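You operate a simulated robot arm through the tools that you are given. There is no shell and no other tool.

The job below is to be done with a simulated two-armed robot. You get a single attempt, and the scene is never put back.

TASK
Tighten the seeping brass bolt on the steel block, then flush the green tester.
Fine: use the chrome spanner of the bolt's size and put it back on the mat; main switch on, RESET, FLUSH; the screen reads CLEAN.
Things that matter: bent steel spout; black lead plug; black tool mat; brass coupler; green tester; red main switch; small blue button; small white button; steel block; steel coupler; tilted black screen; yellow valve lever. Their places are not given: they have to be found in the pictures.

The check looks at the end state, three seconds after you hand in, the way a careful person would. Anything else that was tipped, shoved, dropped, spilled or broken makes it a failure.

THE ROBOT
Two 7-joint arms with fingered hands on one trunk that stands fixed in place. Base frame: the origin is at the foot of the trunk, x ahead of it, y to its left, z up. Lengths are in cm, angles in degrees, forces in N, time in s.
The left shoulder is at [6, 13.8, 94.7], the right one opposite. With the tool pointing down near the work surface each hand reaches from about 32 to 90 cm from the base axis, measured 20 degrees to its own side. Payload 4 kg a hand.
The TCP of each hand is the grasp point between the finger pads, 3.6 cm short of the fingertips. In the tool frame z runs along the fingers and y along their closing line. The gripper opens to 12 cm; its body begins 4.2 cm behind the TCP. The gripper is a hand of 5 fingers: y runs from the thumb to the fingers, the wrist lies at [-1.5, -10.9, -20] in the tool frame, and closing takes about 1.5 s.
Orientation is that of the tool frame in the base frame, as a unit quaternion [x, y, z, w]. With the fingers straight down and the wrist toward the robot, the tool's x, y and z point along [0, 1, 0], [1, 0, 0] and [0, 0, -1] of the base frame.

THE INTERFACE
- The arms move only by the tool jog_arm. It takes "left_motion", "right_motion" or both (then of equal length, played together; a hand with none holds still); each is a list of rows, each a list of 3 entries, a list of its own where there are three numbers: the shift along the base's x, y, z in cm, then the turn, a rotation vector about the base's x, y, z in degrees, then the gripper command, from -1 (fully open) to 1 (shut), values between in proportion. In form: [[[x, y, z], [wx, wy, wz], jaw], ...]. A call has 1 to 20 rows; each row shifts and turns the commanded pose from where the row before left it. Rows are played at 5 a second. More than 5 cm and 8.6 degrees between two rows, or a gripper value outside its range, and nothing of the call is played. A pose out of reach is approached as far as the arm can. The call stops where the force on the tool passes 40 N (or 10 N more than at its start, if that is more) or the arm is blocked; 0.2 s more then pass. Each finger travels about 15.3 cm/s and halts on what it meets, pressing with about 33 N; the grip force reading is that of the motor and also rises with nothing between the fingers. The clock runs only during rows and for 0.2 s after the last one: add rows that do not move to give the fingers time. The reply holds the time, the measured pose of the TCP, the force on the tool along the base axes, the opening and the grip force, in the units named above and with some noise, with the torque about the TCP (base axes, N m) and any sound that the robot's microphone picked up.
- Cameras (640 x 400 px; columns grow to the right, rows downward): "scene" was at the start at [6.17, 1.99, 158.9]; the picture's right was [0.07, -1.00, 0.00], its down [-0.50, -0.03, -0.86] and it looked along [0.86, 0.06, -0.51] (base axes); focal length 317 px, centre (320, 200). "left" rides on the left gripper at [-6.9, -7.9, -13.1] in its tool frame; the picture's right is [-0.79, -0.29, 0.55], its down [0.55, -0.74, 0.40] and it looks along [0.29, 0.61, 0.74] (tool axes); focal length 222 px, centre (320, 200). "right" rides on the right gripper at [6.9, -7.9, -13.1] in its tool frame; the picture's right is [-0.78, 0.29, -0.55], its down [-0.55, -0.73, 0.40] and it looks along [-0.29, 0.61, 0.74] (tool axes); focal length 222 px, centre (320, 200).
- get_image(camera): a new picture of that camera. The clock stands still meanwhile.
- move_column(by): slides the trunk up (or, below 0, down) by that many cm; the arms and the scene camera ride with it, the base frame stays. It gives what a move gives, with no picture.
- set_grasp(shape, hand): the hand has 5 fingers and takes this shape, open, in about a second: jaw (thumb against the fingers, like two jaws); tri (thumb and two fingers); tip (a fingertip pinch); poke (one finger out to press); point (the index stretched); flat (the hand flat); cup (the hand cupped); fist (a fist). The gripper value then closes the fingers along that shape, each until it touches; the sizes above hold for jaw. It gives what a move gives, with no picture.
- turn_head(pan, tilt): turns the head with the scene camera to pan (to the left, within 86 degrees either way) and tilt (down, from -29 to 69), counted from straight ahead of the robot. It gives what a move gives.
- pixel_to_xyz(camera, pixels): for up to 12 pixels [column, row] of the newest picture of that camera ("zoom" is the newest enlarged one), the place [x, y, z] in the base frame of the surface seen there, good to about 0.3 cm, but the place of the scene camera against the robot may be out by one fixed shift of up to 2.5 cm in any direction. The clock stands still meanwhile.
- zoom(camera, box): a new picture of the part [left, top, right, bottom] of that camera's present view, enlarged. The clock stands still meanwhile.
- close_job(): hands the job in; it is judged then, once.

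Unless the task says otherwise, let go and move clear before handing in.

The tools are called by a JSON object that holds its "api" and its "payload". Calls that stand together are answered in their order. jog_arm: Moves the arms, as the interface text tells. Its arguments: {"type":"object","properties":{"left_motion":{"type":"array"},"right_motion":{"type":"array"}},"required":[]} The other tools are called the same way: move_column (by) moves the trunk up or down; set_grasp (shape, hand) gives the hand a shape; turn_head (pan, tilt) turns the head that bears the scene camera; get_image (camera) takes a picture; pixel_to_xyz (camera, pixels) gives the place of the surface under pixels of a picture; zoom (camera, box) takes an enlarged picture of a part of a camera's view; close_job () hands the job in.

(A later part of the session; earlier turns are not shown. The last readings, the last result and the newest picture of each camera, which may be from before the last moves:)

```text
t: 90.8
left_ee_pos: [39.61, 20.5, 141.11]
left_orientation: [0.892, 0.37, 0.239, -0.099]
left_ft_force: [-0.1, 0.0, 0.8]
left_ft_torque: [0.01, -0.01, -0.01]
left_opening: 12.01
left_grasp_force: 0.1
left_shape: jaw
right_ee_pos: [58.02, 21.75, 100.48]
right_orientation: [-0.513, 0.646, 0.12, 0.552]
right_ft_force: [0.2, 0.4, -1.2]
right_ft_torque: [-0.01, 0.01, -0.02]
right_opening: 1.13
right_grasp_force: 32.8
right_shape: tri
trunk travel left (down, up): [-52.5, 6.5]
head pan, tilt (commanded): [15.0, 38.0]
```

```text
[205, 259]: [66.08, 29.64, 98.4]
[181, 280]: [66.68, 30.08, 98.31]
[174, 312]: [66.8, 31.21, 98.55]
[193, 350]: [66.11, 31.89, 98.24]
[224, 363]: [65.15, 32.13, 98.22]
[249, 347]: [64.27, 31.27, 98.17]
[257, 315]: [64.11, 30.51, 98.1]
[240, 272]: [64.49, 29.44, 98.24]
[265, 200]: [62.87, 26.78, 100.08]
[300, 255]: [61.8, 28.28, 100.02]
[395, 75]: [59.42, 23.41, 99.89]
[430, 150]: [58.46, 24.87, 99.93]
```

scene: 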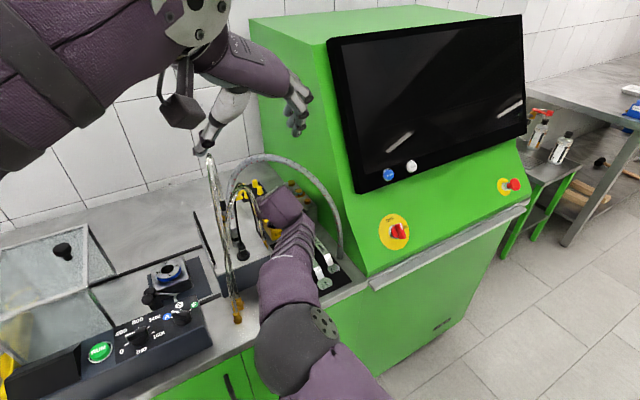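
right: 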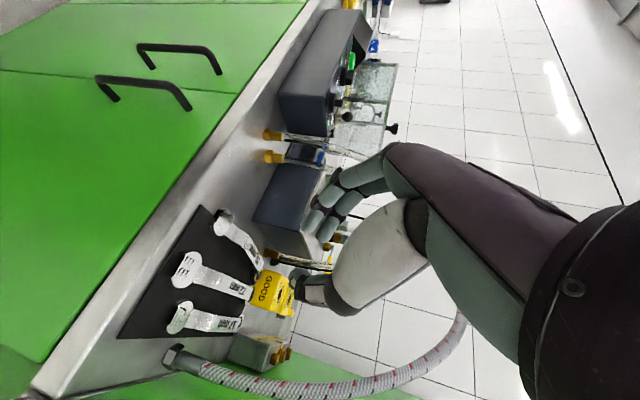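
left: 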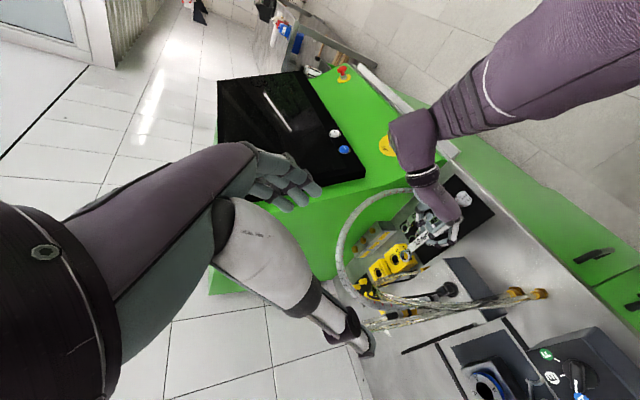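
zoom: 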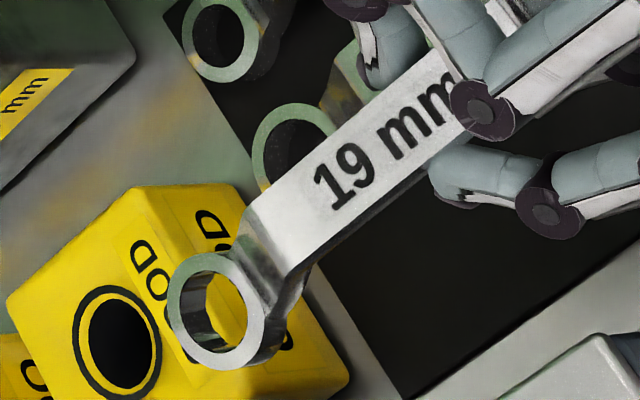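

The ring is at (65.5,30.8) and level, with the axis at 45.5°, which matches its original slot. I'll shift 0.5 cm back from the GOOD box and lower it toward the mat.

{"api": "jog_arm", "payload": {"right_motion": [[[-0.53, -0.18, -1], [0, 0, 0], 1], [[0, 0, -1.2], [0, 0, 0], 1], [[0, 0, -1.2], [0, 0, 0], 1], [[0, 0, -1.2], [0, 0, 0], 1], [[0, 0, -0.8], [0, 0, 0], 1], [[0, 0, -0.5], [0, 0, 0], 1], [[0, 0, 0], [0, 0, 0], 1]]}}

{"api": "zoom", "payload": {"camera": "left", "box": [390, 170, 500, 275]}}

{"api": "zoom", "payload": {"camera": "right", "box": [150, 100, 400, 350]}}

```text
t: 92.4
left_ee_pos: [39.56, 20.62, 140.93]
left_orientation: [0.892, 0.37, 0.239, -0.099]
left_ft_force: [-1.2, -0.4, 0.4]
left_ft_torque: [0.0, 0.0, -0.01]
left_opening: 11.98
left_grasp_force: 0.1
left_shape: jaw
right_ee_pos: [57.56, 21.63, 94.57]
right_orientation: [-0.511, 0.646, 0.121, 0.553]
right_ft_force: [0.2, 0.7, -1.3]
right_ft_torque: [-0.04, 0.0, -0.03]
right_opening: 1.15
right_grasp_force: 33.3
right_shape: tri
trunk travel left (down, up): [-52.5, 6.5]
head pan, tilt (commanded): [15.0, 38.0]
```

```text
3.81 times, centred on (445, 222) of left
```

zoom: 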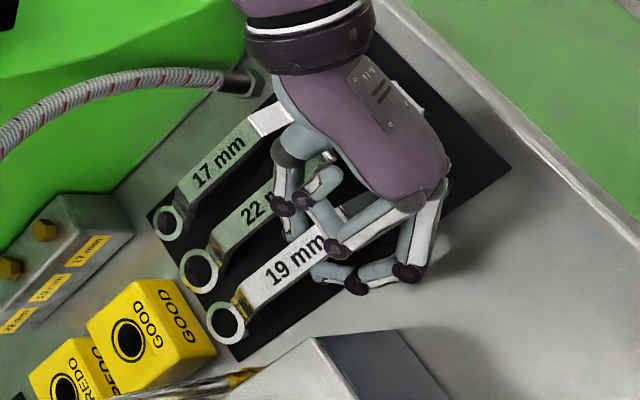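

```text
1.60 times, centred on (275, 225) of right
```

zoom: 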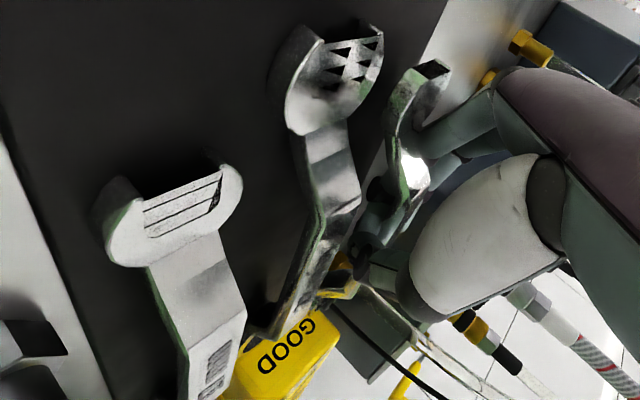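

{"api": "jog_arm", "payload": {"right_motion": [[[0, 0, -0.25], [0, 0, 0], 1], [[0, 0, -0.25], [0, 0, 0], 1], [[0, 0, -0.2], [0, 0, 0], 1], [[0, 0, 0], [0, 0, 0], 1]]}}

{"api": "zoom", "payload": {"camera": "left", "box": [400, 195, 480, 275]}}

{"api": "zoom", "payload": {"camera": "right", "box": [240, 150, 360, 300]}}

```text
t: 93.4
left_ee_pos: [39.63, 20.44, 140.99]
left_orientation: [0.893, 0.369, 0.239, -0.099]
left_ft_force: [0.6, 0.5, 0.2]
left_ft_torque: [0.0, -0.03, -0.01]
left_opening: 11.98
left_grasp_force: 0.1
left_shape: jaw
right_ee_pos: [57.42, 21.58, 93.79]
right_orientation: [-0.511, 0.647, 0.12, 0.552]
right_ft_force: [0.4, 0.6, -1.9]
right_ft_torque: [0.01, 0.0, 0.0]
right_opening: 1.15
right_grasp_force: 33.0
right_shape: tri
trunk travel left (down, up): [-52.5, 6.5]
head pan, tilt (commanded): [15.0, 38.0]
```

```text
5.00 times, centred on (440, 235) of left
```

zoom: 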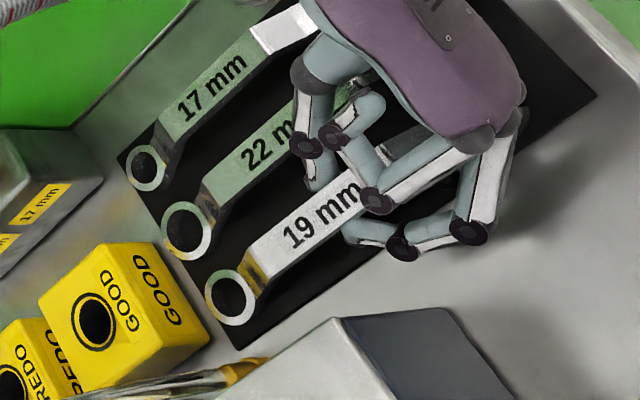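

```text
2.67 times, centred on (300, 225) of right
```

zoom: 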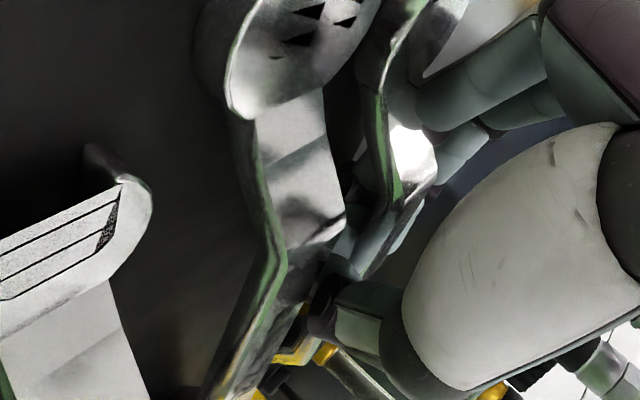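

{"api": "pixel_to_xyz", "payload": {"camera": "zoom", "pixels": [[322, 315], [345, 260], [335, 295], [340, 215], [320, 240], [300, 280], [290, 310], [395, 200], [375, 230], [420, 170], [350, 325], [365, 250]]}}

```text
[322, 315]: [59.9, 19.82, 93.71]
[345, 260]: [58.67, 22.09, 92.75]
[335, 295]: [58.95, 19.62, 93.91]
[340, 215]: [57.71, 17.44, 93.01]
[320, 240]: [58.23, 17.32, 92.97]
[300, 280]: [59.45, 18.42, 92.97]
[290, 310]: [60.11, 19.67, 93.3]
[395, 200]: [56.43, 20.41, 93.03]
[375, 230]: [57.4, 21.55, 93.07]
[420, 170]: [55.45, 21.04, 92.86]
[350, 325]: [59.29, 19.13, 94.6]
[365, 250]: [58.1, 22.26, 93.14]
```

The ring is about 0.2 cm above the mat and its far side is right at the mat's edge. I'll nudge it 0.5 cm back and 0.4 cm left, away from the 22 mm handle, and set it down.

{"api": "jog_arm", "payload": {"right_motion": [[[-0.32, -0.04, 0.1], [0, 0, 0], 1], [[-0.31, -0.03, 0], [0, 0, 0], 1], [[0, 0, -0.2], [0, 0, 0], 1], [[0, 0, -0.2], [0, 0, 0], 1], [[0, 0, 0], [0, 0, 0], 1]]}}

{"api": "zoom", "payload": {"camera": "left", "box": [400, 195, 480, 275]}}

```text
t: 94.6
left_ee_pos: [39.78, 20.64, 140.99]
left_orientation: [0.892, 0.37, 0.239, -0.099]
left_ft_force: [-0.2, 1.0, -0.7]
left_ft_torque: [0.0, 0.02, -0.02]
left_opening: 11.96
left_grasp_force: 0.1
left_shape: jaw
right_ee_pos: [56.87, 21.56, 93.52]
right_orientation: [-0.511, 0.646, 0.122, 0.553]
right_ft_force: [0.9, 0.1, 2.9]
right_ft_torque: [0.05, 0.08, -0.01]
right_opening: 1.14
right_grasp_force: 33.6
right_shape: tri
trunk travel left (down, up): [-52.5, 6.5]
head pan, tilt (commanded): [15.0, 38.0]
```

```text
5.00 times, centred on (440, 235) of left
```

zoom: 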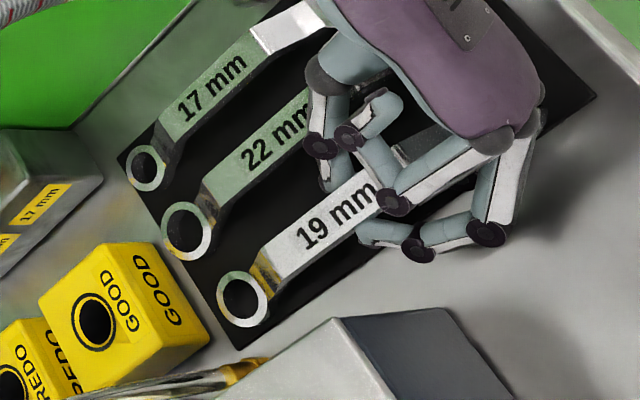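

Contact with the mat shows as +2.9 N. I'll open the fingers gradually.

{"api": "jog_arm", "payload": {"right_motion": [[[0, 0, 0], [0, 0, 0], 0.85], [[0, 0, 0], [0, 0, 0], 0.75], [[0, 0, 0], [0, 0, 0], 0.65], [[0, 0, 0], [0, 0, 0], 0.6], [[0, 0, 0], [0, 0, 0], 0.6], [[0, 0, 0], [0, 0, 0], 0.6]]}}

{"api": "zoom", "payload": {"camera": "left", "box": [400, 195, 480, 275]}}

{"api": "zoom", "payload": {"camera": "right", "box": [220, 130, 360, 290]}}

```text
t: 96.0
left_ee_pos: [39.72, 20.65, 141.1]
left_orientation: [0.893, 0.37, 0.239, -0.098]
left_ft_force: [-0.7, -0.3, 0.9]
left_ft_torque: [-0.01, 0.0, 0.02]
left_opening: 11.97
left_grasp_force: 0.0
left_shape: jaw
right_ee_pos: [56.83, 21.45, 93.58]
right_orientation: [-0.512, 0.647, 0.121, 0.552]
right_ft_force: [4.1, 0.0, 5.8]
right_ft_torque: [0.1, -0.03, -0.06]
right_opening: 2.29
right_grasp_force: 0.0
right_shape: tri
trunk travel left (down, up): [-52.5, 6.5]
head pan, tilt (commanded): [15.0, 38.0]
```

```text
5.00 times, centred on (440, 235) of left
```

zoom: 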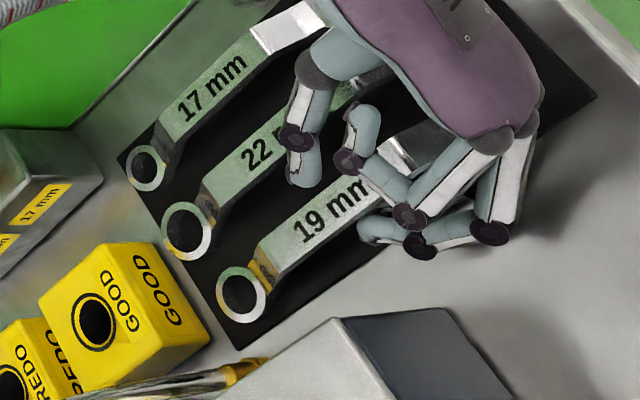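

```text
2.50 times, centred on (290, 210) of right
```

zoom: 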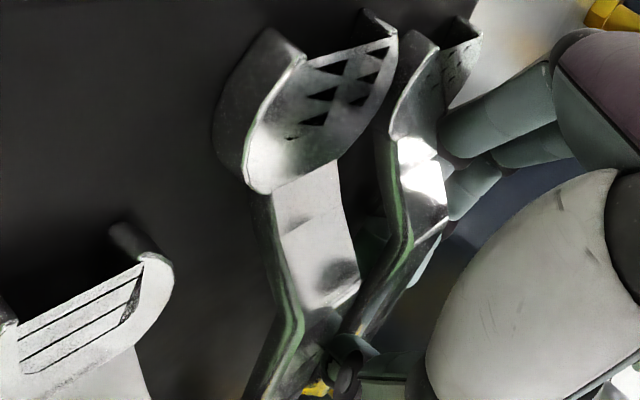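

The thumb is lightly touching the 22 mm handle and the index tip is still under the 19 mm handle. I'll ease up slightly and slide the hand left so the index withdraws.

{"api": "jog_arm", "payload": {"right_motion": [[[0, 0, 0.15], [0, 0, 0], 0.6], [[-0.2, 0.2, 0.05], [0, 0, 0], 0.58], [[-0.2, 0.2, 0], [0, 0, 0], 0.55], [[-0.2, 0.2, 0], [0, 0, 0], 0.53], [[0, 0, 0], [0, 0, 0], 0.53]]}}

{"api": "zoom", "payload": {"camera": "left", "box": [400, 195, 480, 275]}}

{"api": "zoom", "payload": {"camera": "right", "box": [220, 130, 360, 290]}}

```text
t: 97.2
left_ee_pos: [39.64, 20.69, 141.06]
left_orientation: [0.893, 0.369, 0.239, -0.098]
left_ft_force: [-0.7, -0.7, 0.2]
left_ft_torque: [-0.03, 0.02, 0.03]
left_opening: 11.95
left_grasp_force: 0.0
left_shape: jaw
right_ee_pos: [56.16, 22.16, 93.7]
right_orientation: [-0.511, 0.648, 0.119, 0.552]
right_ft_force: [0.9, -0.8, -0.3]
right_ft_torque: [-0.01, 0.0, -0.02]
right_opening: 2.85
right_grasp_force: 0.1
right_shape: tri
trunk travel left (down, up): [-52.5, 6.5]
head pan, tilt (commanded): [15.0, 38.0]
```

```text
5.00 times, centred on (440, 235) of left
```

zoom: 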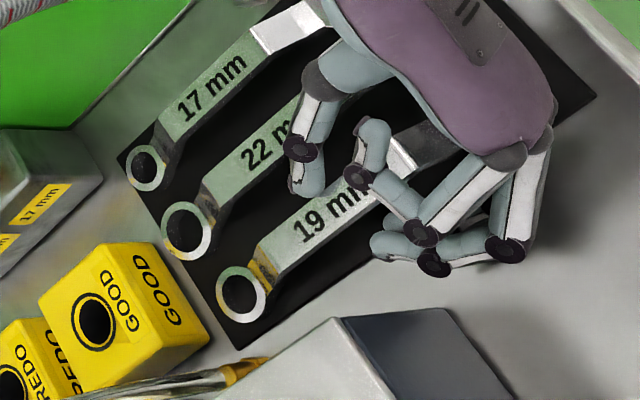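

```text
2.50 times, centred on (290, 210) of right
```

zoom: 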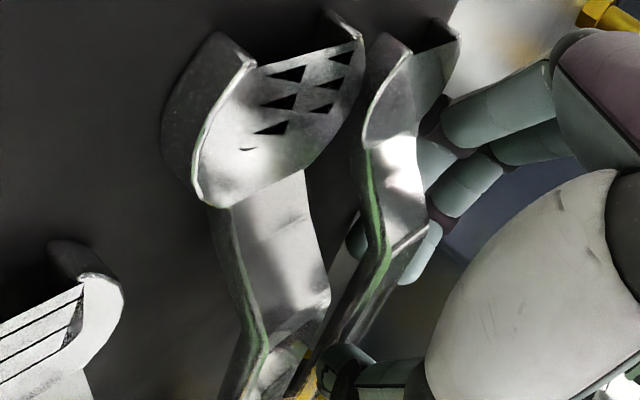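

Forces are now near zero and the spanner lies flat, but the index tip still reaches through under the handle at (357,240). I'll slide the hand further left.

{"api": "jog_arm", "payload": {"right_motion": [[[-0.22, 0.22, 0], [0, 0, 0], 0.52], [[-0.22, 0.22, 0], [0, 0, 0], 0.5], [[-0.22, 0.22, 0], [0, 0, 0], 0.5], [[-0.22, 0.22, 0], [0, 0, 0], 0.5], [[0, 0, 0], [0, 0, 0], 0.5]]}}

{"api": "zoom", "payload": {"camera": "left", "box": [400, 195, 480, 275]}}

{"api": "zoom", "payload": {"camera": "right", "box": [220, 130, 360, 290]}}

```text
t: 98.4
left_ee_pos: [39.64, 20.57, 141.03]
left_orientation: [0.892, 0.369, 0.239, -0.099]
left_ft_force: [-0.8, 0.6, 0.0]
left_ft_torque: [-0.01, 0.0, 0.02]
left_opening: 11.97
left_grasp_force: 0.1
left_shape: jaw
right_ee_pos: [55.4, 23.02, 93.69]
right_orientation: [-0.512, 0.647, 0.12, 0.553]
right_ft_force: [0.3, -0.4, 2.2]
right_ft_torque: [0.01, -0.07, -0.02]
right_opening: 3.05
right_grasp_force: 0.1
right_shape: tri
trunk travel left (down, up): [-52.5, 6.5]
head pan, tilt (commanded): [15.0, 38.0]
```

```text
5.00 times, centred on (440, 235) of left
```

zoom: 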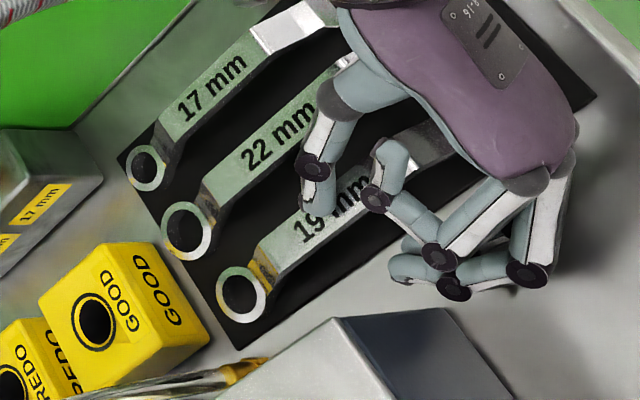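

```text
2.50 times, centred on (290, 210) of right
```

zoom: 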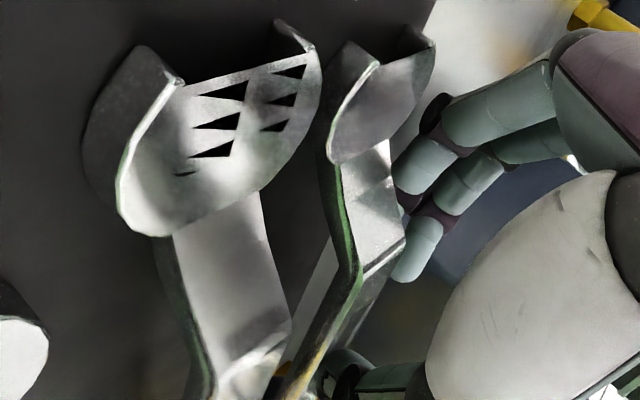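

The index tip is now visible left of the handle at (400,268), so it's almost out. I'll slide a bit more and start raising gently, checking that the spanner stays put.

{"api": "jog_arm", "payload": {"right_motion": [[[-0.25, 0.25, 0], [0, 0, 0], 0.5], [[-0.1, 0.1, 0.2], [0, 0, 0], 0.5], [[0, 0, 0.3], [0, 0, 0], 0.5], [[0, 0, 0.4], [0, 0, 0], 0.5], [[0, 0, 0], [0, 0, 0], 0.5]]}}

{"api": "zoom", "payload": {"camera": "left", "box": [400, 195, 480, 275]}}

{"api": "zoom", "payload": {"camera": "right", "box": [220, 130, 360, 290]}}

```text
t: 99.6
left_ee_pos: [39.67, 20.65, 140.93]
left_orientation: [0.892, 0.37, 0.239, -0.099]
left_ft_force: [-0.4, -0.2, -0.3]
left_ft_torque: [-0.02, -0.01, 0.01]
left_opening: 12.0
left_grasp_force: 0.0
left_shape: jaw
right_ee_pos: [55.16, 23.38, 94.65]
right_orientation: [-0.512, 0.646, 0.12, 0.553]
right_ft_force: [-0.2, -0.3, -0.1]
right_ft_torque: [0.03, 0.02, 0.01]
right_opening: 2.99
right_grasp_force: 0.0
right_shape: tri
trunk travel left (down, up): [-52.5, 6.5]
head pan, tilt (commanded): [15.0, 38.0]
```

```text
5.00 times, centred on (440, 235) of left
```

zoom: 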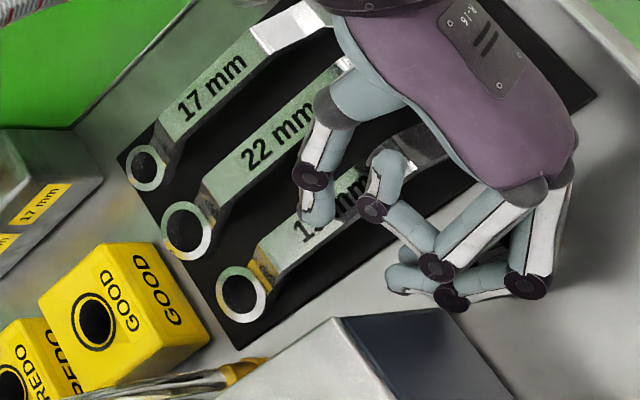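

```text
2.50 times, centred on (290, 210) of right
```

zoom: 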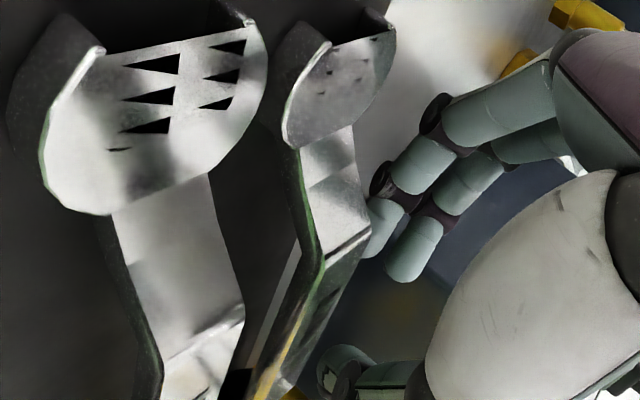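

The hand is free with zero force and the spanner lies flat. I'll raise straight up and back away.

{"api": "jog_arm", "payload": {"right_motion": [[[-0.1, 0.1, 0.6], [0, 0, 0], 0.5], [[0, 0, 1], [0, 0, 0], 0.5], [[0, 0, 1.5], [0, 0, 0], 0.5], [[0, 0, 2.5], [0, 0, 0], 0.5], [[-1, -1, 2.5], [0, 0, 0], 0.5], [[-2, -2.5, 2], [0, 0, 0], 0.5], [[-2, -2.5, 1.5], [0, 0, 0], 0.5], [[-2, -2.5, 1], [0, 0, 0], 0.5], [[0, 0, 0], [0, 0, 0], 0.5]]}}

{"api": "get_image", "payload": {"camera": "left"}}

{"api": "zoom", "payload": {"camera": "left", "box": [340, 150, 500, 290]}}

{"api": "get_image", "payload": {"camera": "scene"}}

```text
t: 101.6
left_ee_pos: [39.69, 20.63, 141.07]
left_orientation: [0.893, 0.369, 0.239, -0.098]
left_ft_force: [0.0, -0.4, -0.9]
left_ft_torque: [0.0, 0.0, -0.01]
left_opening: 11.99
left_grasp_force: 0.1
left_shape: jaw
right_ee_pos: [47.83, 14.88, 107.16]
right_orientation: [-0.512, 0.647, 0.121, 0.552]
right_ft_force: [-0.7, -0.3, -0.1]
right_ft_torque: [0.01, -0.02, -0.02]
right_opening: 2.99
right_grasp_force: 0.0
right_shape: tri
trunk travel left (down, up): [-52.5, 6.5]
head pan, tilt (commanded): [15.0, 38.0]
```

```text
taken
```

left: 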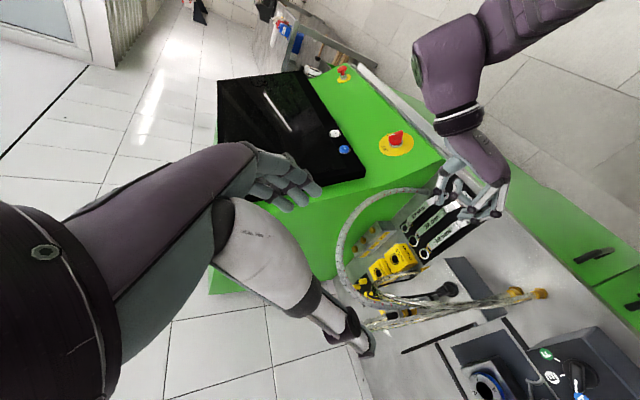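

```text
2.86 times, centred on (420, 220) of left
```

zoom: 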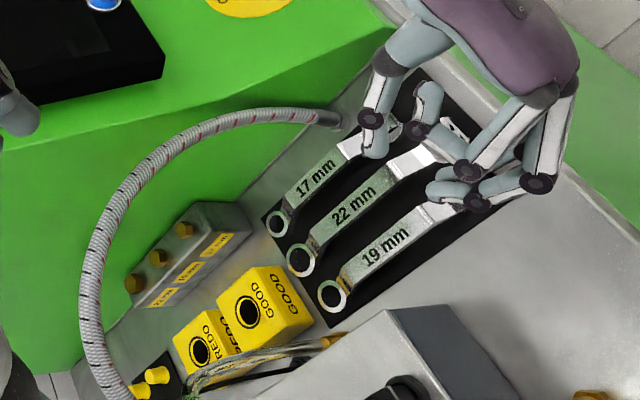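

```text
taken
```

scene: 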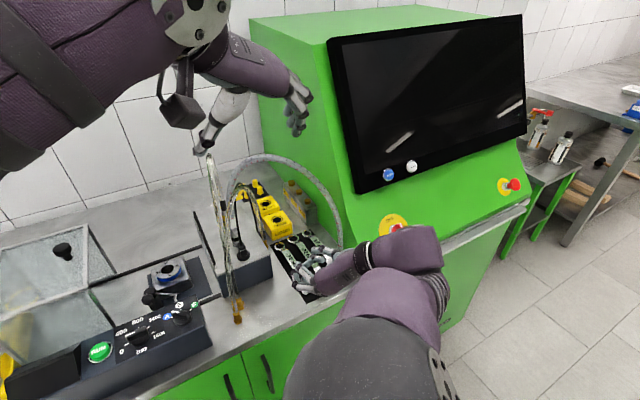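

All three spanners lie parallel on the mat and the bolt is dry. Next is the main switch, so I'll look at the red knob from the left wrist camera and the scene camera.

{"api": "zoom", "payload": {"camera": "left", "box": [372, 120, 422, 165]}}

{"api": "pixel_to_xyz", "payload": {"camera": "zoom", "pixels": [[320, 200], [300, 180], [340, 150], [360, 170], [280, 220], [310, 240], [200, 220], [400, 260], [250, 300], [300, 130], [430, 200], [345, 220]]}}

{"api": "zoom", "payload": {"camera": "scene", "box": [370, 200, 420, 260]}}

```text
8.89 times, centred on (397, 142) of left
```

zoom: 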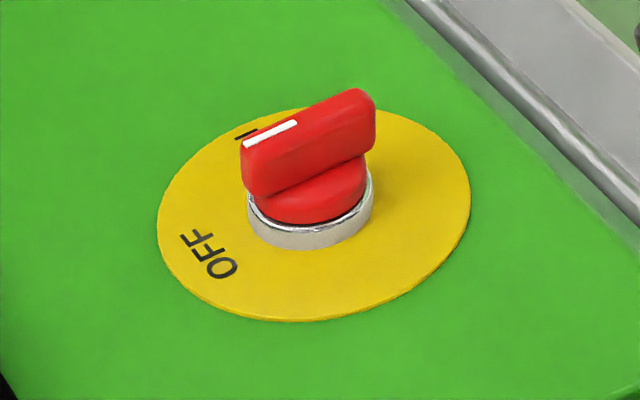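

```text
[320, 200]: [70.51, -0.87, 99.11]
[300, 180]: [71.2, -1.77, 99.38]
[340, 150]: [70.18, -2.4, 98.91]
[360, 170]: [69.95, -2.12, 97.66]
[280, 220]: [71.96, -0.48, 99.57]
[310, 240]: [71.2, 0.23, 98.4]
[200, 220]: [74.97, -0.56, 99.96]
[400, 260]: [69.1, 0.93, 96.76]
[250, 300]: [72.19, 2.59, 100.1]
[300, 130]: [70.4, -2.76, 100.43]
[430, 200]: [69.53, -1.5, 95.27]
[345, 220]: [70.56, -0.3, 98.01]
```

```text
6.67 times, centred on (395, 230) of scene
```

zoom: 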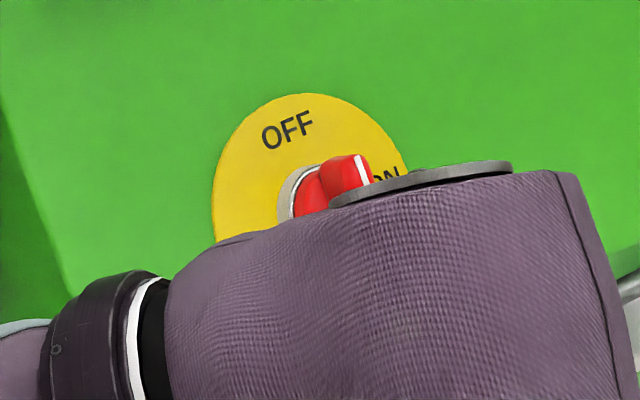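

The bar knob's white mark points up-slope at OFF, and the ON label is about 75–90° clockwise. I'll fit the panel plane and knob position more exactly.

{"api": "zoom", "payload": {"camera": "left", "box": [372, 120, 422, 165]}}

{"api": "pixel_to_xyz", "payload": {"camera": "zoom", "pixels": [[100, 100], [200, 90], [80, 280], [200, 350], [350, 350], [500, 280], [180, 230], [230, 290], [350, 300], [440, 240], [455, 170], [410, 125]]}}

{"api": "pixel_to_xyz", "payload": {"camera": "zoom", "pixels": [[250, 145], [295, 124], [350, 98], [368, 108], [300, 140], [330, 125], [270, 170], [310, 155], [350, 135], [260, 190], [360, 150], [310, 240]]}}

```text
8.89 times, centred on (397, 142) of left
```

zoom: 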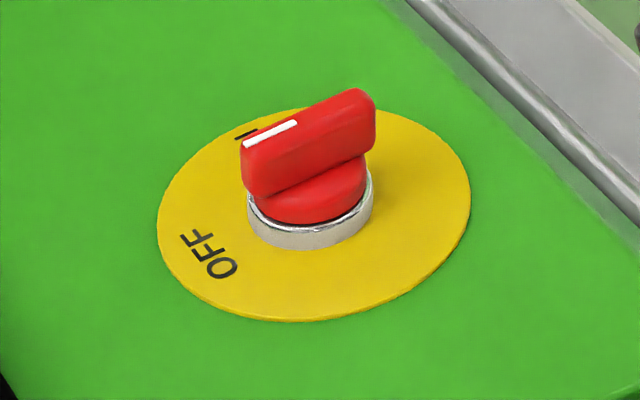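

```text
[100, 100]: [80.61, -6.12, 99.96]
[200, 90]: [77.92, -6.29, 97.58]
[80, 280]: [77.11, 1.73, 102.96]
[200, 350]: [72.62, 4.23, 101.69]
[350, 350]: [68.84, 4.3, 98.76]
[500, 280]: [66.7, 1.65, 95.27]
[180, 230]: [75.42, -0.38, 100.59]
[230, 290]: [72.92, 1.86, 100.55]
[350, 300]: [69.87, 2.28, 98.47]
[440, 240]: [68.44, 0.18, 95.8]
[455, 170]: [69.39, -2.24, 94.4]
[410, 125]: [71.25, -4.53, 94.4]
```

```text
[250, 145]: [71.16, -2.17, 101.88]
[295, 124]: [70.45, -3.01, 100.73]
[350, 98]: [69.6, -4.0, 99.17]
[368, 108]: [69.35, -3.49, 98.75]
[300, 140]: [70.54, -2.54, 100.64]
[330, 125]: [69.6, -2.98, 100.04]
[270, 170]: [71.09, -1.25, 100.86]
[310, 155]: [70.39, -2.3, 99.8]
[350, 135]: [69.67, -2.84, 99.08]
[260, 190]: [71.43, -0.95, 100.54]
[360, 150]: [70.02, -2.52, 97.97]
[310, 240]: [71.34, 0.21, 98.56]
```

The lower panel slopes 46°, the knob axis meets it at (72.3,−0.7,97.7), and the bar stands 4.1 cm proud along the up-slope direction. I'll bring the right hand round to face the knob along its axis.

{"api": "jog_arm", "payload": {"right_motion": [[[0, -3, 1.2], [-0.35, 6.26, -3.86], 0.4], [[0, -3, 1.2], [-0.35, 6.26, -3.86], 0.4], [[0, -3, 1.2], [-0.35, 6.26, -3.86], 0.4], [[0, -3, 1.2], [-0.35, 6.26, -3.86], 0.4], [[0, -3, 1.2], [-0.35, 6.26, -3.86], 0.4], [[3, -2.5, 0], [0, 0, 0], 0.4], [[3, -2.5, 0], [0, 0, 0], 0.4], [[3, -2.5, 0], [0, 0, 0], 0.4], [[3, -2.5, 0], [0, 0, 0], 0.4], [[0, 0, 0], [0, 0, 0], 0.4]]}}

{"api": "get_image", "payload": {"camera": "right"}}

{"api": "get_image", "payload": {"camera": "scene"}}

```text
t: 103.8
left_ee_pos: [39.55, 20.49, 141.16]
left_orientation: [0.893, 0.37, 0.239, -0.099]
left_ft_force: [-0.3, -0.7, -0.3]
left_ft_torque: [0.05, -0.07, 0.03]
left_opening: 11.95
left_grasp_force: 0.1
left_shape: jaw
right_ee_pos: [59.63, -10.0, 113.47]
right_orientation: [-0.354, 0.848, 0.15, 0.364]
right_ft_force: [-0.4, -0.9, 0.2]
right_ft_torque: [0.0, -0.04, 0.01]
right_opening: 3.56
right_grasp_force: 0.1
right_shape: tri
right hand out of reach, approached as far as the arm can: row 9
trunk travel left (down, up): [-52.5, 6.5]
head pan, tilt (commanded): [15.0, 38.0]
```

```text
taken
```

right: 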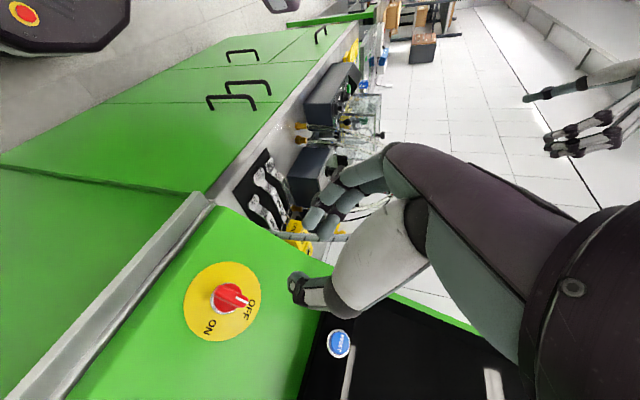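

```text
taken
```

scene: 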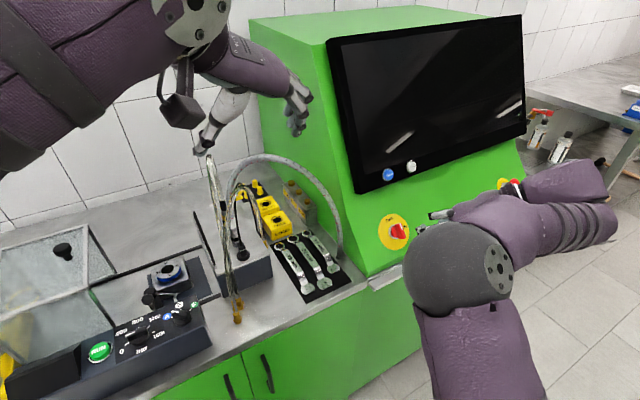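

The hand faces the knob, whose white mark points to OFF at (250,300) in the wrist view, though one row was flagged out of reach. I'll move toward the pre-grip point on the knob axis and see whether the arm follows.

{"api": "jog_arm", "payload": {"right_motion": [[[2.1, 1.0, -2.4], [0, 0, 0], 0.4], [[2.1, 1.0, -2.4], [0, 0, 0], 0.4], [[2.1, 1.0, -2.4], [0, 0, 0], 0.4], [[0, 0, 0], [0, 0, 0], 0.4]]}}

{"api": "get_image", "payload": {"camera": "right"}}

{"api": "get_image", "payload": {"camera": "scene"}}

```text
t: 104.8
left_ee_pos: [39.62, 20.51, 141.09]
left_orientation: [0.893, 0.369, 0.239, -0.099]
left_ft_force: [-0.2, 1.0, 0.2]
left_ft_torque: [-0.03, -0.01, 0.02]
left_opening: 11.97
left_grasp_force: 0.0
left_shape: jaw
right_ee_pos: [62.05, -4.22, 106.88]
right_orientation: [-0.353, 0.849, 0.149, 0.364]
right_ft_force: [-0.4, 0.1, -0.1]
right_ft_torque: [-0.02, -0.01, 0.01]
right_opening: 3.59
right_grasp_force: 0.1
right_shape: tri
right hand out of reach, approached as far as the arm can: row 1, 2, 3
trunk travel left (down, up): [-52.5, 6.5]
head pan, tilt (commanded): [15.0, 38.0]
```

```text
taken
```

right: 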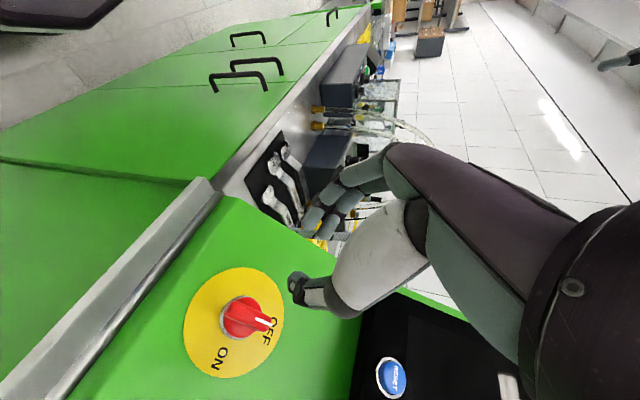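

```text
taken
```

scene: 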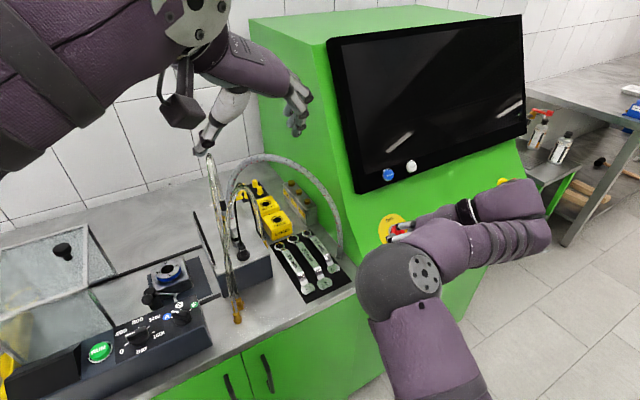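

The arm stops about 4 cm short because the wrist is at its reach limit in this orientation, while the OFF position is confirmed in view. I'll retreat, roll the hand to its natural orientation and use the one-finger "poke" shape, which the buttons need too.

{"api": "jog_arm", "payload": {"right_motion": [[[-2.2, -0.8, 1], [4.19, 4.2, -5.65], 0], [[-2.2, -0.8, 1], [4.19, 4.2, -5.65], 0], [[-2.2, -0.8, 1], [4.19, 4.2, -5.65], 0], [[-2.2, -0.8, 1], [4.19, 4.2, -5.65], 0], [[-2.2, -0.8, 1], [4.19, 4.2, -5.65], 0], [[-2.2, -0.8, 1], [4.19, 4.2, -5.65], 0], [[0, 0, 0], [4.19, 4.2, -5.65], 0], [[0, 0, 0], [4.19, 4.2, -5.65], 0], [[0, 0, 0], [4.19, 4.2, -5.65], 0], [[0, 0, 0], [4.19, 4.2, -5.65], 0], [[0, 0, 0], [4.19, 4.2, -5.65], 0], [[0, 0, 0], [0, 0, 0], 0]]}}

{"api": "set_grasp", "payload": {"hand": "right", "shape": "poke"}}

{"api": "get_image", "payload": {"camera": "right"}}

{"api": "get_image", "payload": {"camera": "scene"}}

```text
t: 107.4
left_ee_pos: [39.8, 20.76, 141.03]
left_orientation: [0.893, 0.369, 0.238, -0.1]
left_ft_force: [0.9, 0.2, 0.7]
left_ft_torque: [-0.03, 0.03, -0.02]
left_opening: 11.97
left_grasp_force: 0.1
left_shape: jaw
right_ee_pos: [50.18, -8.59, 113.44]
right_orientation: [0.349, 0.85, 0.365, 0.149]
right_ft_force: [-0.5, 0.1, 0.0]
right_ft_torque: [-0.02, 0.02, -0.02]
right_opening: 6.0
right_grasp_force: 0.1
right_shape: tri
right hand out of reach, approached as far as the arm can: row 10, 11
trunk travel left (down, up): [-52.5, 6.5]
head pan, tilt (commanded): [15.0, 38.0]
```

```text
t: 108.3
left_ee_pos: [39.6, 20.59, 141.09]
left_orientation: [0.893, 0.369, 0.239, -0.099]
left_ft_force: [-0.3, 0.0, 0.4]
left_ft_torque: [-0.01, -0.01, 0.03]
left_opening: 11.96
left_grasp_force: 0.1
left_shape: jaw
right_ee_pos: [50.06, -8.68, 113.64]
right_orientation: [0.35, 0.849, 0.367, 0.15]
right_ft_force: [0.0, 0.4, 1.0]
right_ft_torque: [-0.01, -0.01, 0.0]
right_opening: 0.0
right_grasp_force: 0.0
right_shape: poke
trunk travel left (down, up): [-52.5, 6.5]
head pan, tilt (commanded): [15.0, 38.0]
```

```text
taken
```

right: 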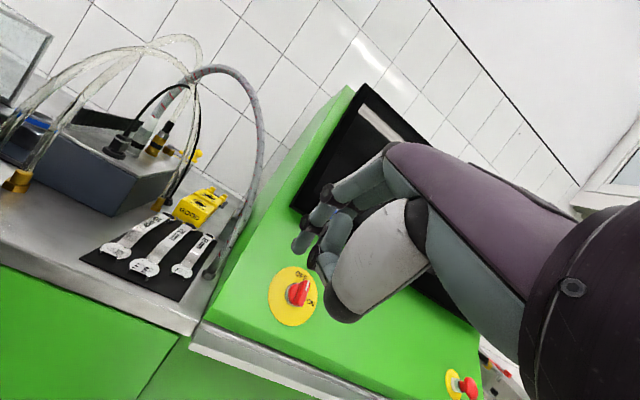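

```text
taken
```

scene: 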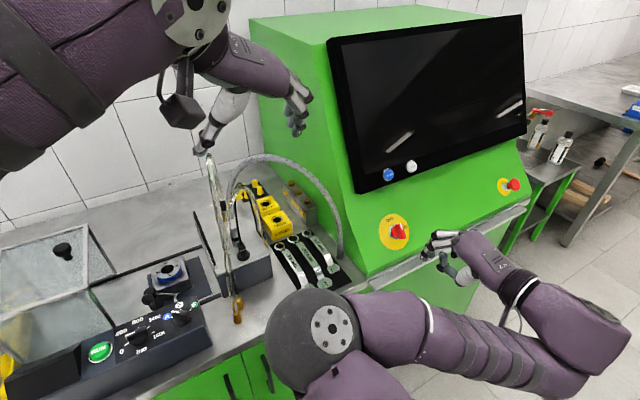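

The natural orientation is reached, though the forearm now wraps from the left. I'll look closely at the poke finger to find its tip in the tool frame.

{"api": "zoom", "payload": {"camera": "right", "box": [260, 130, 440, 330]}}

{"api": "pixel_to_xyz", "payload": {"camera": "right", "pixels": [[300, 243], [303, 237], [308, 222], [315, 210], [325, 195], [340, 190], [325, 262], [318, 255], [330, 240], [345, 215], [297, 248], [335, 270]]}}

```text
2.00 times, centred on (350, 230) of right
```

zoom: 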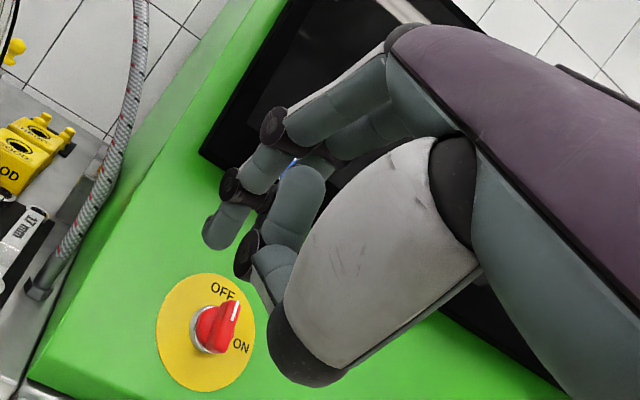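

```text
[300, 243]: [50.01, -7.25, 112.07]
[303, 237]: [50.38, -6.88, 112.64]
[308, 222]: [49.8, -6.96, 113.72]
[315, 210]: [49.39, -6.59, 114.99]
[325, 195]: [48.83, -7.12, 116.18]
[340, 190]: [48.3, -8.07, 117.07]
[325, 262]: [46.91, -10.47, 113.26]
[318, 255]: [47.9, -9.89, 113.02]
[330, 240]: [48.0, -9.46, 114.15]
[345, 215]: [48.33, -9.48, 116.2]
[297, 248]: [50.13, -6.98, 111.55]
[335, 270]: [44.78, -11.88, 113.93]
```

The poke finger is bent about 45° toward the thumb. I'll compare it with the "point" shape, which should stretch the index straight.

{"api": "set_grasp", "payload": {"hand": "right", "shape": "point"}}

{"api": "get_image", "payload": {"camera": "right"}}

{"api": "zoom", "payload": {"camera": "right", "box": [240, 80, 440, 330]}}

```text
t: 109.2
left_ee_pos: [39.63, 20.56, 140.95]
left_orientation: [0.893, 0.369, 0.239, -0.099]
left_ft_force: [-0.2, 0.1, -0.7]
left_ft_torque: [0.01, -0.04, 0.0]
left_opening: 11.98
left_grasp_force: 0.1
left_shape: jaw
right_ee_pos: [50.06, -8.79, 113.48]
right_orientation: [0.35, 0.849, 0.367, 0.15]
right_ft_force: [0.3, 0.2, 0.3]
right_ft_torque: [-0.02, -0.02, -0.02]
right_opening: 11.41
right_grasp_force: 0.1
right_shape: point
trunk travel left (down, up): [-52.5, 6.5]
head pan, tilt (commanded): [15.0, 38.0]
```

```text
taken
```

right: 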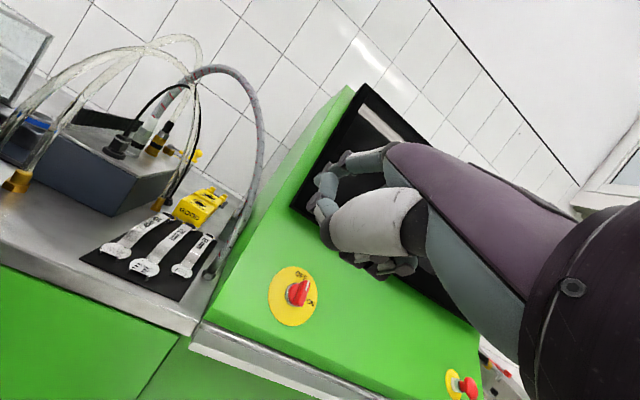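

```text
1.60 times, centred on (340, 205) of right
```

zoom: 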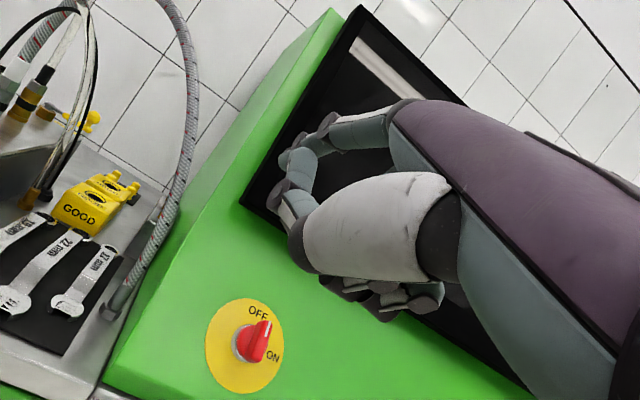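

{"api": "jog_arm", "payload": {"right_motion": [[[0, 0, 0], [0, 0, 0], -1], [[0, 0, 0], [0, 0, 0], -1], [[0, 0, 0], [0, 0, 0], -1], [[0, 0, 0], [0, 0, 0], -1], [[0, 0, 0], [0, 0, 0], -1]]}}

{"api": "zoom", "payload": {"camera": "right", "box": [240, 80, 440, 330]}}

{"api": "set_grasp", "payload": {"hand": "right", "shape": "poke"}}

{"api": "jog_arm", "payload": {"right_motion": [[[0, 0, 0], [0, 0, 0], -1], [[0, 0, 0], [0, 0, 0], -1], [[0, 0, 0], [0, 0, 0], -1], [[0, 0, 0], [0, 0, 0], -1], [[0, 0, 0], [0, 0, 0], -1]]}}

{"api": "get_image", "payload": {"camera": "right"}}

{"api": "zoom", "payload": {"camera": "right", "box": [240, 80, 440, 330]}}

```text
t: 110.4
left_ee_pos: [39.69, 20.49, 141.05]
left_orientation: [0.892, 0.37, 0.239, -0.099]
left_ft_force: [-0.4, 0.7, 0.2]
left_ft_torque: [0.03, 0.0, -0.01]
left_opening: 11.97
left_grasp_force: 0.1
left_shape: jaw
right_ee_pos: [50.11, -8.77, 113.39]
right_orientation: [0.349, 0.85, 0.365, 0.15]
right_ft_force: [0.4, 0.3, -0.2]
right_ft_torque: [0.0, 0.0, 0.0]
right_opening: 11.43
right_grasp_force: 0.0
right_shape: point
trunk travel left (down, up): [-52.5, 6.5]
head pan, tilt (commanded): [15.0, 38.0]
```

```text
1.60 times, centred on (340, 205) of right
```

zoom: 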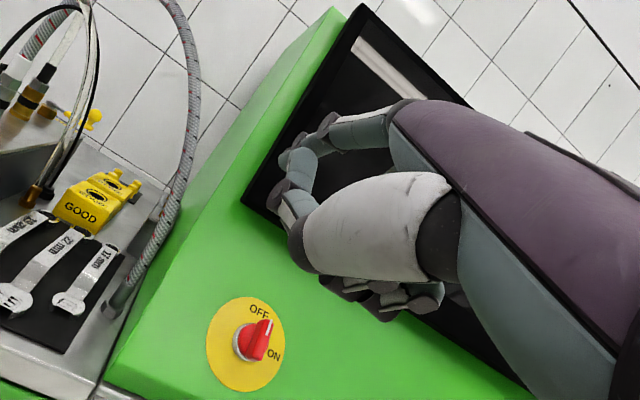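

```text
t: 111.3
left_ee_pos: [39.63, 20.48, 141.11]
left_orientation: [0.893, 0.369, 0.238, -0.099]
left_ft_force: [-0.2, -0.2, 1.1]
left_ft_torque: [0.02, 0.01, 0.01]
left_opening: 11.94
left_grasp_force: 0.0
left_shape: jaw
right_ee_pos: [50.21, -8.65, 113.4]
right_orientation: [0.349, 0.85, 0.364, 0.149]
right_ft_force: [0.9, 0.0, -0.4]
right_ft_torque: [0.03, 0.0, 0.02]
right_opening: 0.0
right_grasp_force: 0.1
right_shape: poke
trunk travel left (down, up): [-52.5, 6.5]
head pan, tilt (commanded): [15.0, 38.0]
```

```text
t: 112.5
left_ee_pos: [39.64, 20.58, 141.05]
left_orientation: [0.892, 0.37, 0.24, -0.1]
left_ft_force: [0.4, 0.1, 0.5]
left_ft_torque: [0.03, 0.02, 0.0]
left_opening: 11.98
left_grasp_force: 0.2
left_shape: jaw
right_ee_pos: [50.02, -8.63, 113.34]
right_orientation: [0.349, 0.85, 0.365, 0.15]
right_ft_force: [-0.5, -0.2, -0.1]
right_ft_torque: [-0.03, -0.02, 0.01]
right_opening: 0.02
right_grasp_force: 0.1
right_shape: poke
trunk travel left (down, up): [-52.5, 6.5]
head pan, tilt (commanded): [15.0, 38.0]
```

```text
taken
```

right: 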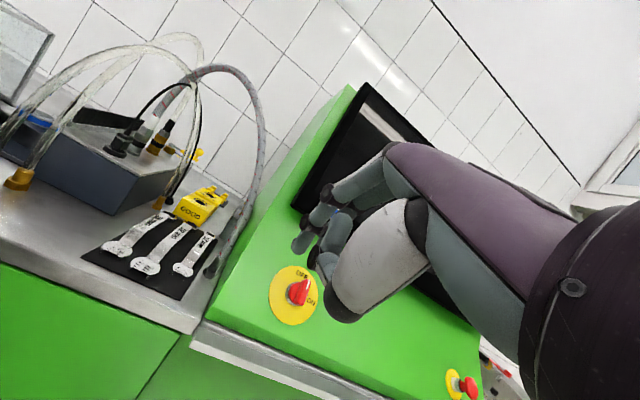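

```text
1.60 times, centred on (340, 205) of right
```

zoom: 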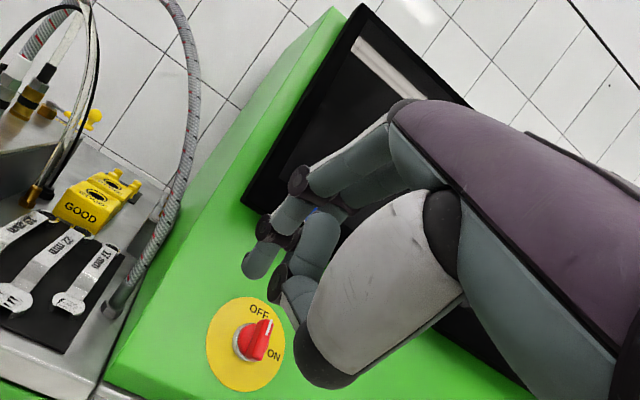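

Poke remains the better shape, with the index tip leading. I'll measure that fingertip precisely, since I'll use it on the switch and both buttons.

{"api": "zoom", "payload": {"camera": "right", "box": [280, 190, 350, 260]}}

{"api": "pixel_to_xyz", "payload": {"camera": "zoom", "pixels": [[140, 330], [160, 345], [120, 310], [170, 320], [150, 290], [190, 270], [200, 250], [130, 300], [180, 340], [220, 300], [175, 290], [145, 345]]}}

```text
5.71 times, centred on (315, 225) of right
```

zoom: 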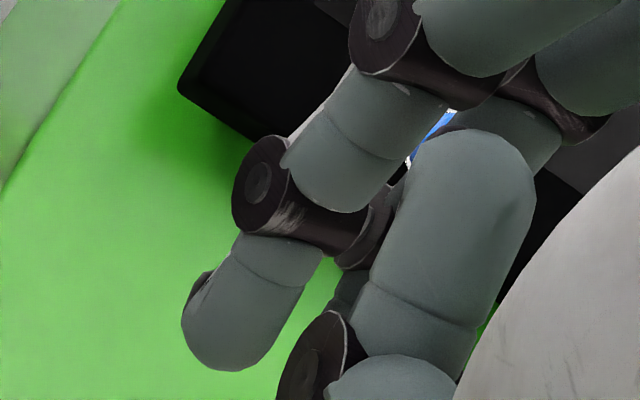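

```text
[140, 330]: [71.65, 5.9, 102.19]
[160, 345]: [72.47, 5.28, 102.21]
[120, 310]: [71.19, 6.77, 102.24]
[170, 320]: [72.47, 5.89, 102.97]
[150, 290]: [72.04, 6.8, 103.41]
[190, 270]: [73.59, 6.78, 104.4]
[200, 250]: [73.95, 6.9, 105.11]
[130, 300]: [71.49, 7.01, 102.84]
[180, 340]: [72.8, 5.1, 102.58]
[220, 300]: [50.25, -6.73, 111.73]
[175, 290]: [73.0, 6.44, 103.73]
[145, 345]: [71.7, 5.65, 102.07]
```

{"api": "pixel_to_xyz", "payload": {"camera": "zoom", "pixels": [[225, 350], [210, 335], [240, 358], [250, 320], [270, 280], [200, 315], [258, 345], [230, 365], [190, 330], [240, 270], [300, 270], [220, 300]]}}

```text
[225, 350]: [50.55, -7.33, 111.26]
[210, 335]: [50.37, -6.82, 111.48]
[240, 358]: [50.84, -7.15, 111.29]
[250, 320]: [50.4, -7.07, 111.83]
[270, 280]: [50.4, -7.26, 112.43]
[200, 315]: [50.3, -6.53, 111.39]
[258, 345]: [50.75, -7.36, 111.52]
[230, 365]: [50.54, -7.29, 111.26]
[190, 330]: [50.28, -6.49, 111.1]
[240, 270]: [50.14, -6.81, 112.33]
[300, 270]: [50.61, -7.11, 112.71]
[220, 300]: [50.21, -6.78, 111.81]
```

The fingertip end lies about 3.5 cm ahead of the TCP along the tool axis. I'll bring it to a standoff above the left side of the knob's upper end and check.

{"api": "jog_arm", "payload": {"right_motion": [[[3.16, 0.65, -1.29], [0, 0, 0], -1], [[3.16, 0.65, -1.29], [0, 0, 0], -1], [[3.16, 0.65, -1.29], [0, 0, 0], -1], [[3.16, 0.65, -1.29], [0, 0, 0], -1], [[3.16, 0.65, -1.29], [0, 0, 0], -1], [[0, 0, 0], [0, 0, 0], -1]]}}

{"api": "get_image", "payload": {"camera": "right"}}

{"api": "zoom", "payload": {"camera": "right", "box": [220, 180, 360, 340]}}

{"api": "get_image", "payload": {"camera": "scene"}}

```text
t: 113.9
left_ee_pos: [39.68, 20.6, 141.12]
left_orientation: [0.892, 0.37, 0.239, -0.099]
left_ft_force: [-0.6, 0.2, 0.3]
left_ft_torque: [0.03, 0.0, -0.04]
left_opening: 11.96
left_grasp_force: 0.1
left_shape: jaw
right_ee_pos: [65.74, -5.42, 107.0]
right_orientation: [0.349, 0.85, 0.365, 0.15]
right_ft_force: [-0.6, 0.2, 0.4]
right_ft_torque: [-0.04, -0.03, -0.01]
right_opening: 0.0
right_grasp_force: 0.0
right_shape: poke
trunk travel left (down, up): [-52.5, 6.5]
head pan, tilt (commanded): [15.0, 38.0]
```

```text
taken
```

right: 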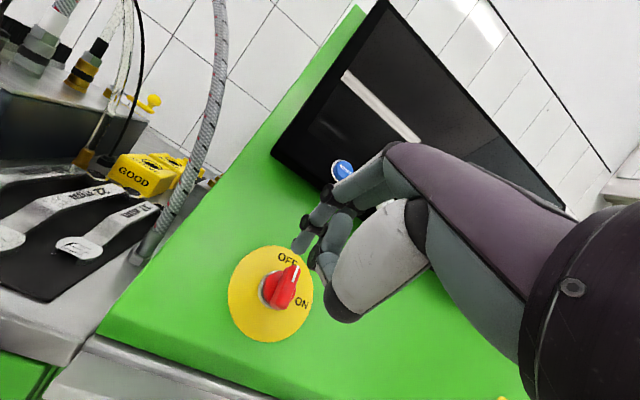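

```text
2.50 times, centred on (290, 260) of right
```

zoom: 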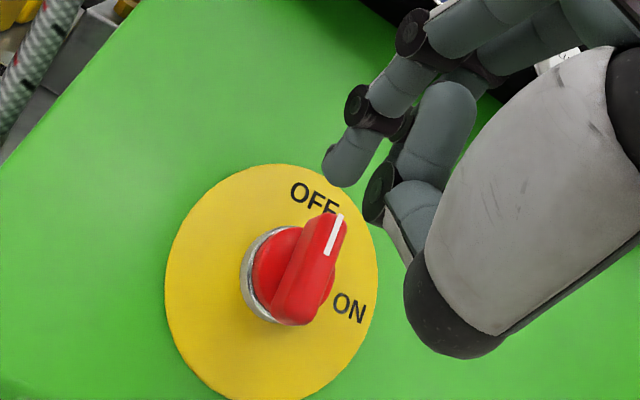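

```text
taken
```

scene: 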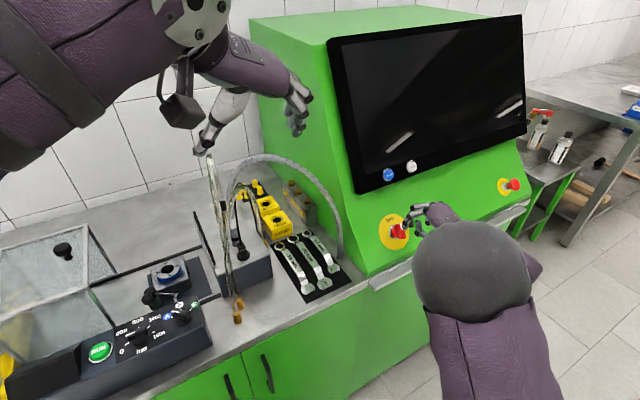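

The view clearly shows the bar knob from (295,318) to (338,215), with the fingertip at (342,170). I'll get their positions in this one picture.

{"api": "pixel_to_xyz", "payload": {"camera": "zoom", "pixels": [[335, 222], [325, 240], [310, 270], [292, 310], [300, 240], [275, 290], [340, 235], [318, 300], [200, 290], [330, 360], [270, 190], [345, 170]]}}

```text
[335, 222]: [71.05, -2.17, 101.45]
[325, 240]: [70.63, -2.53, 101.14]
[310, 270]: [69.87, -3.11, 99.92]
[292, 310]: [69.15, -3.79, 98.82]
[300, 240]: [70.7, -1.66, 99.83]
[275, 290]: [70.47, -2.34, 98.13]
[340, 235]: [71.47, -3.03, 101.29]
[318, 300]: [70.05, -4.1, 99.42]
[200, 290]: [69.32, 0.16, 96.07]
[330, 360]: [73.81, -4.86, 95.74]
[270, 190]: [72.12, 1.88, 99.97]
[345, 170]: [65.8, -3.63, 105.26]
```

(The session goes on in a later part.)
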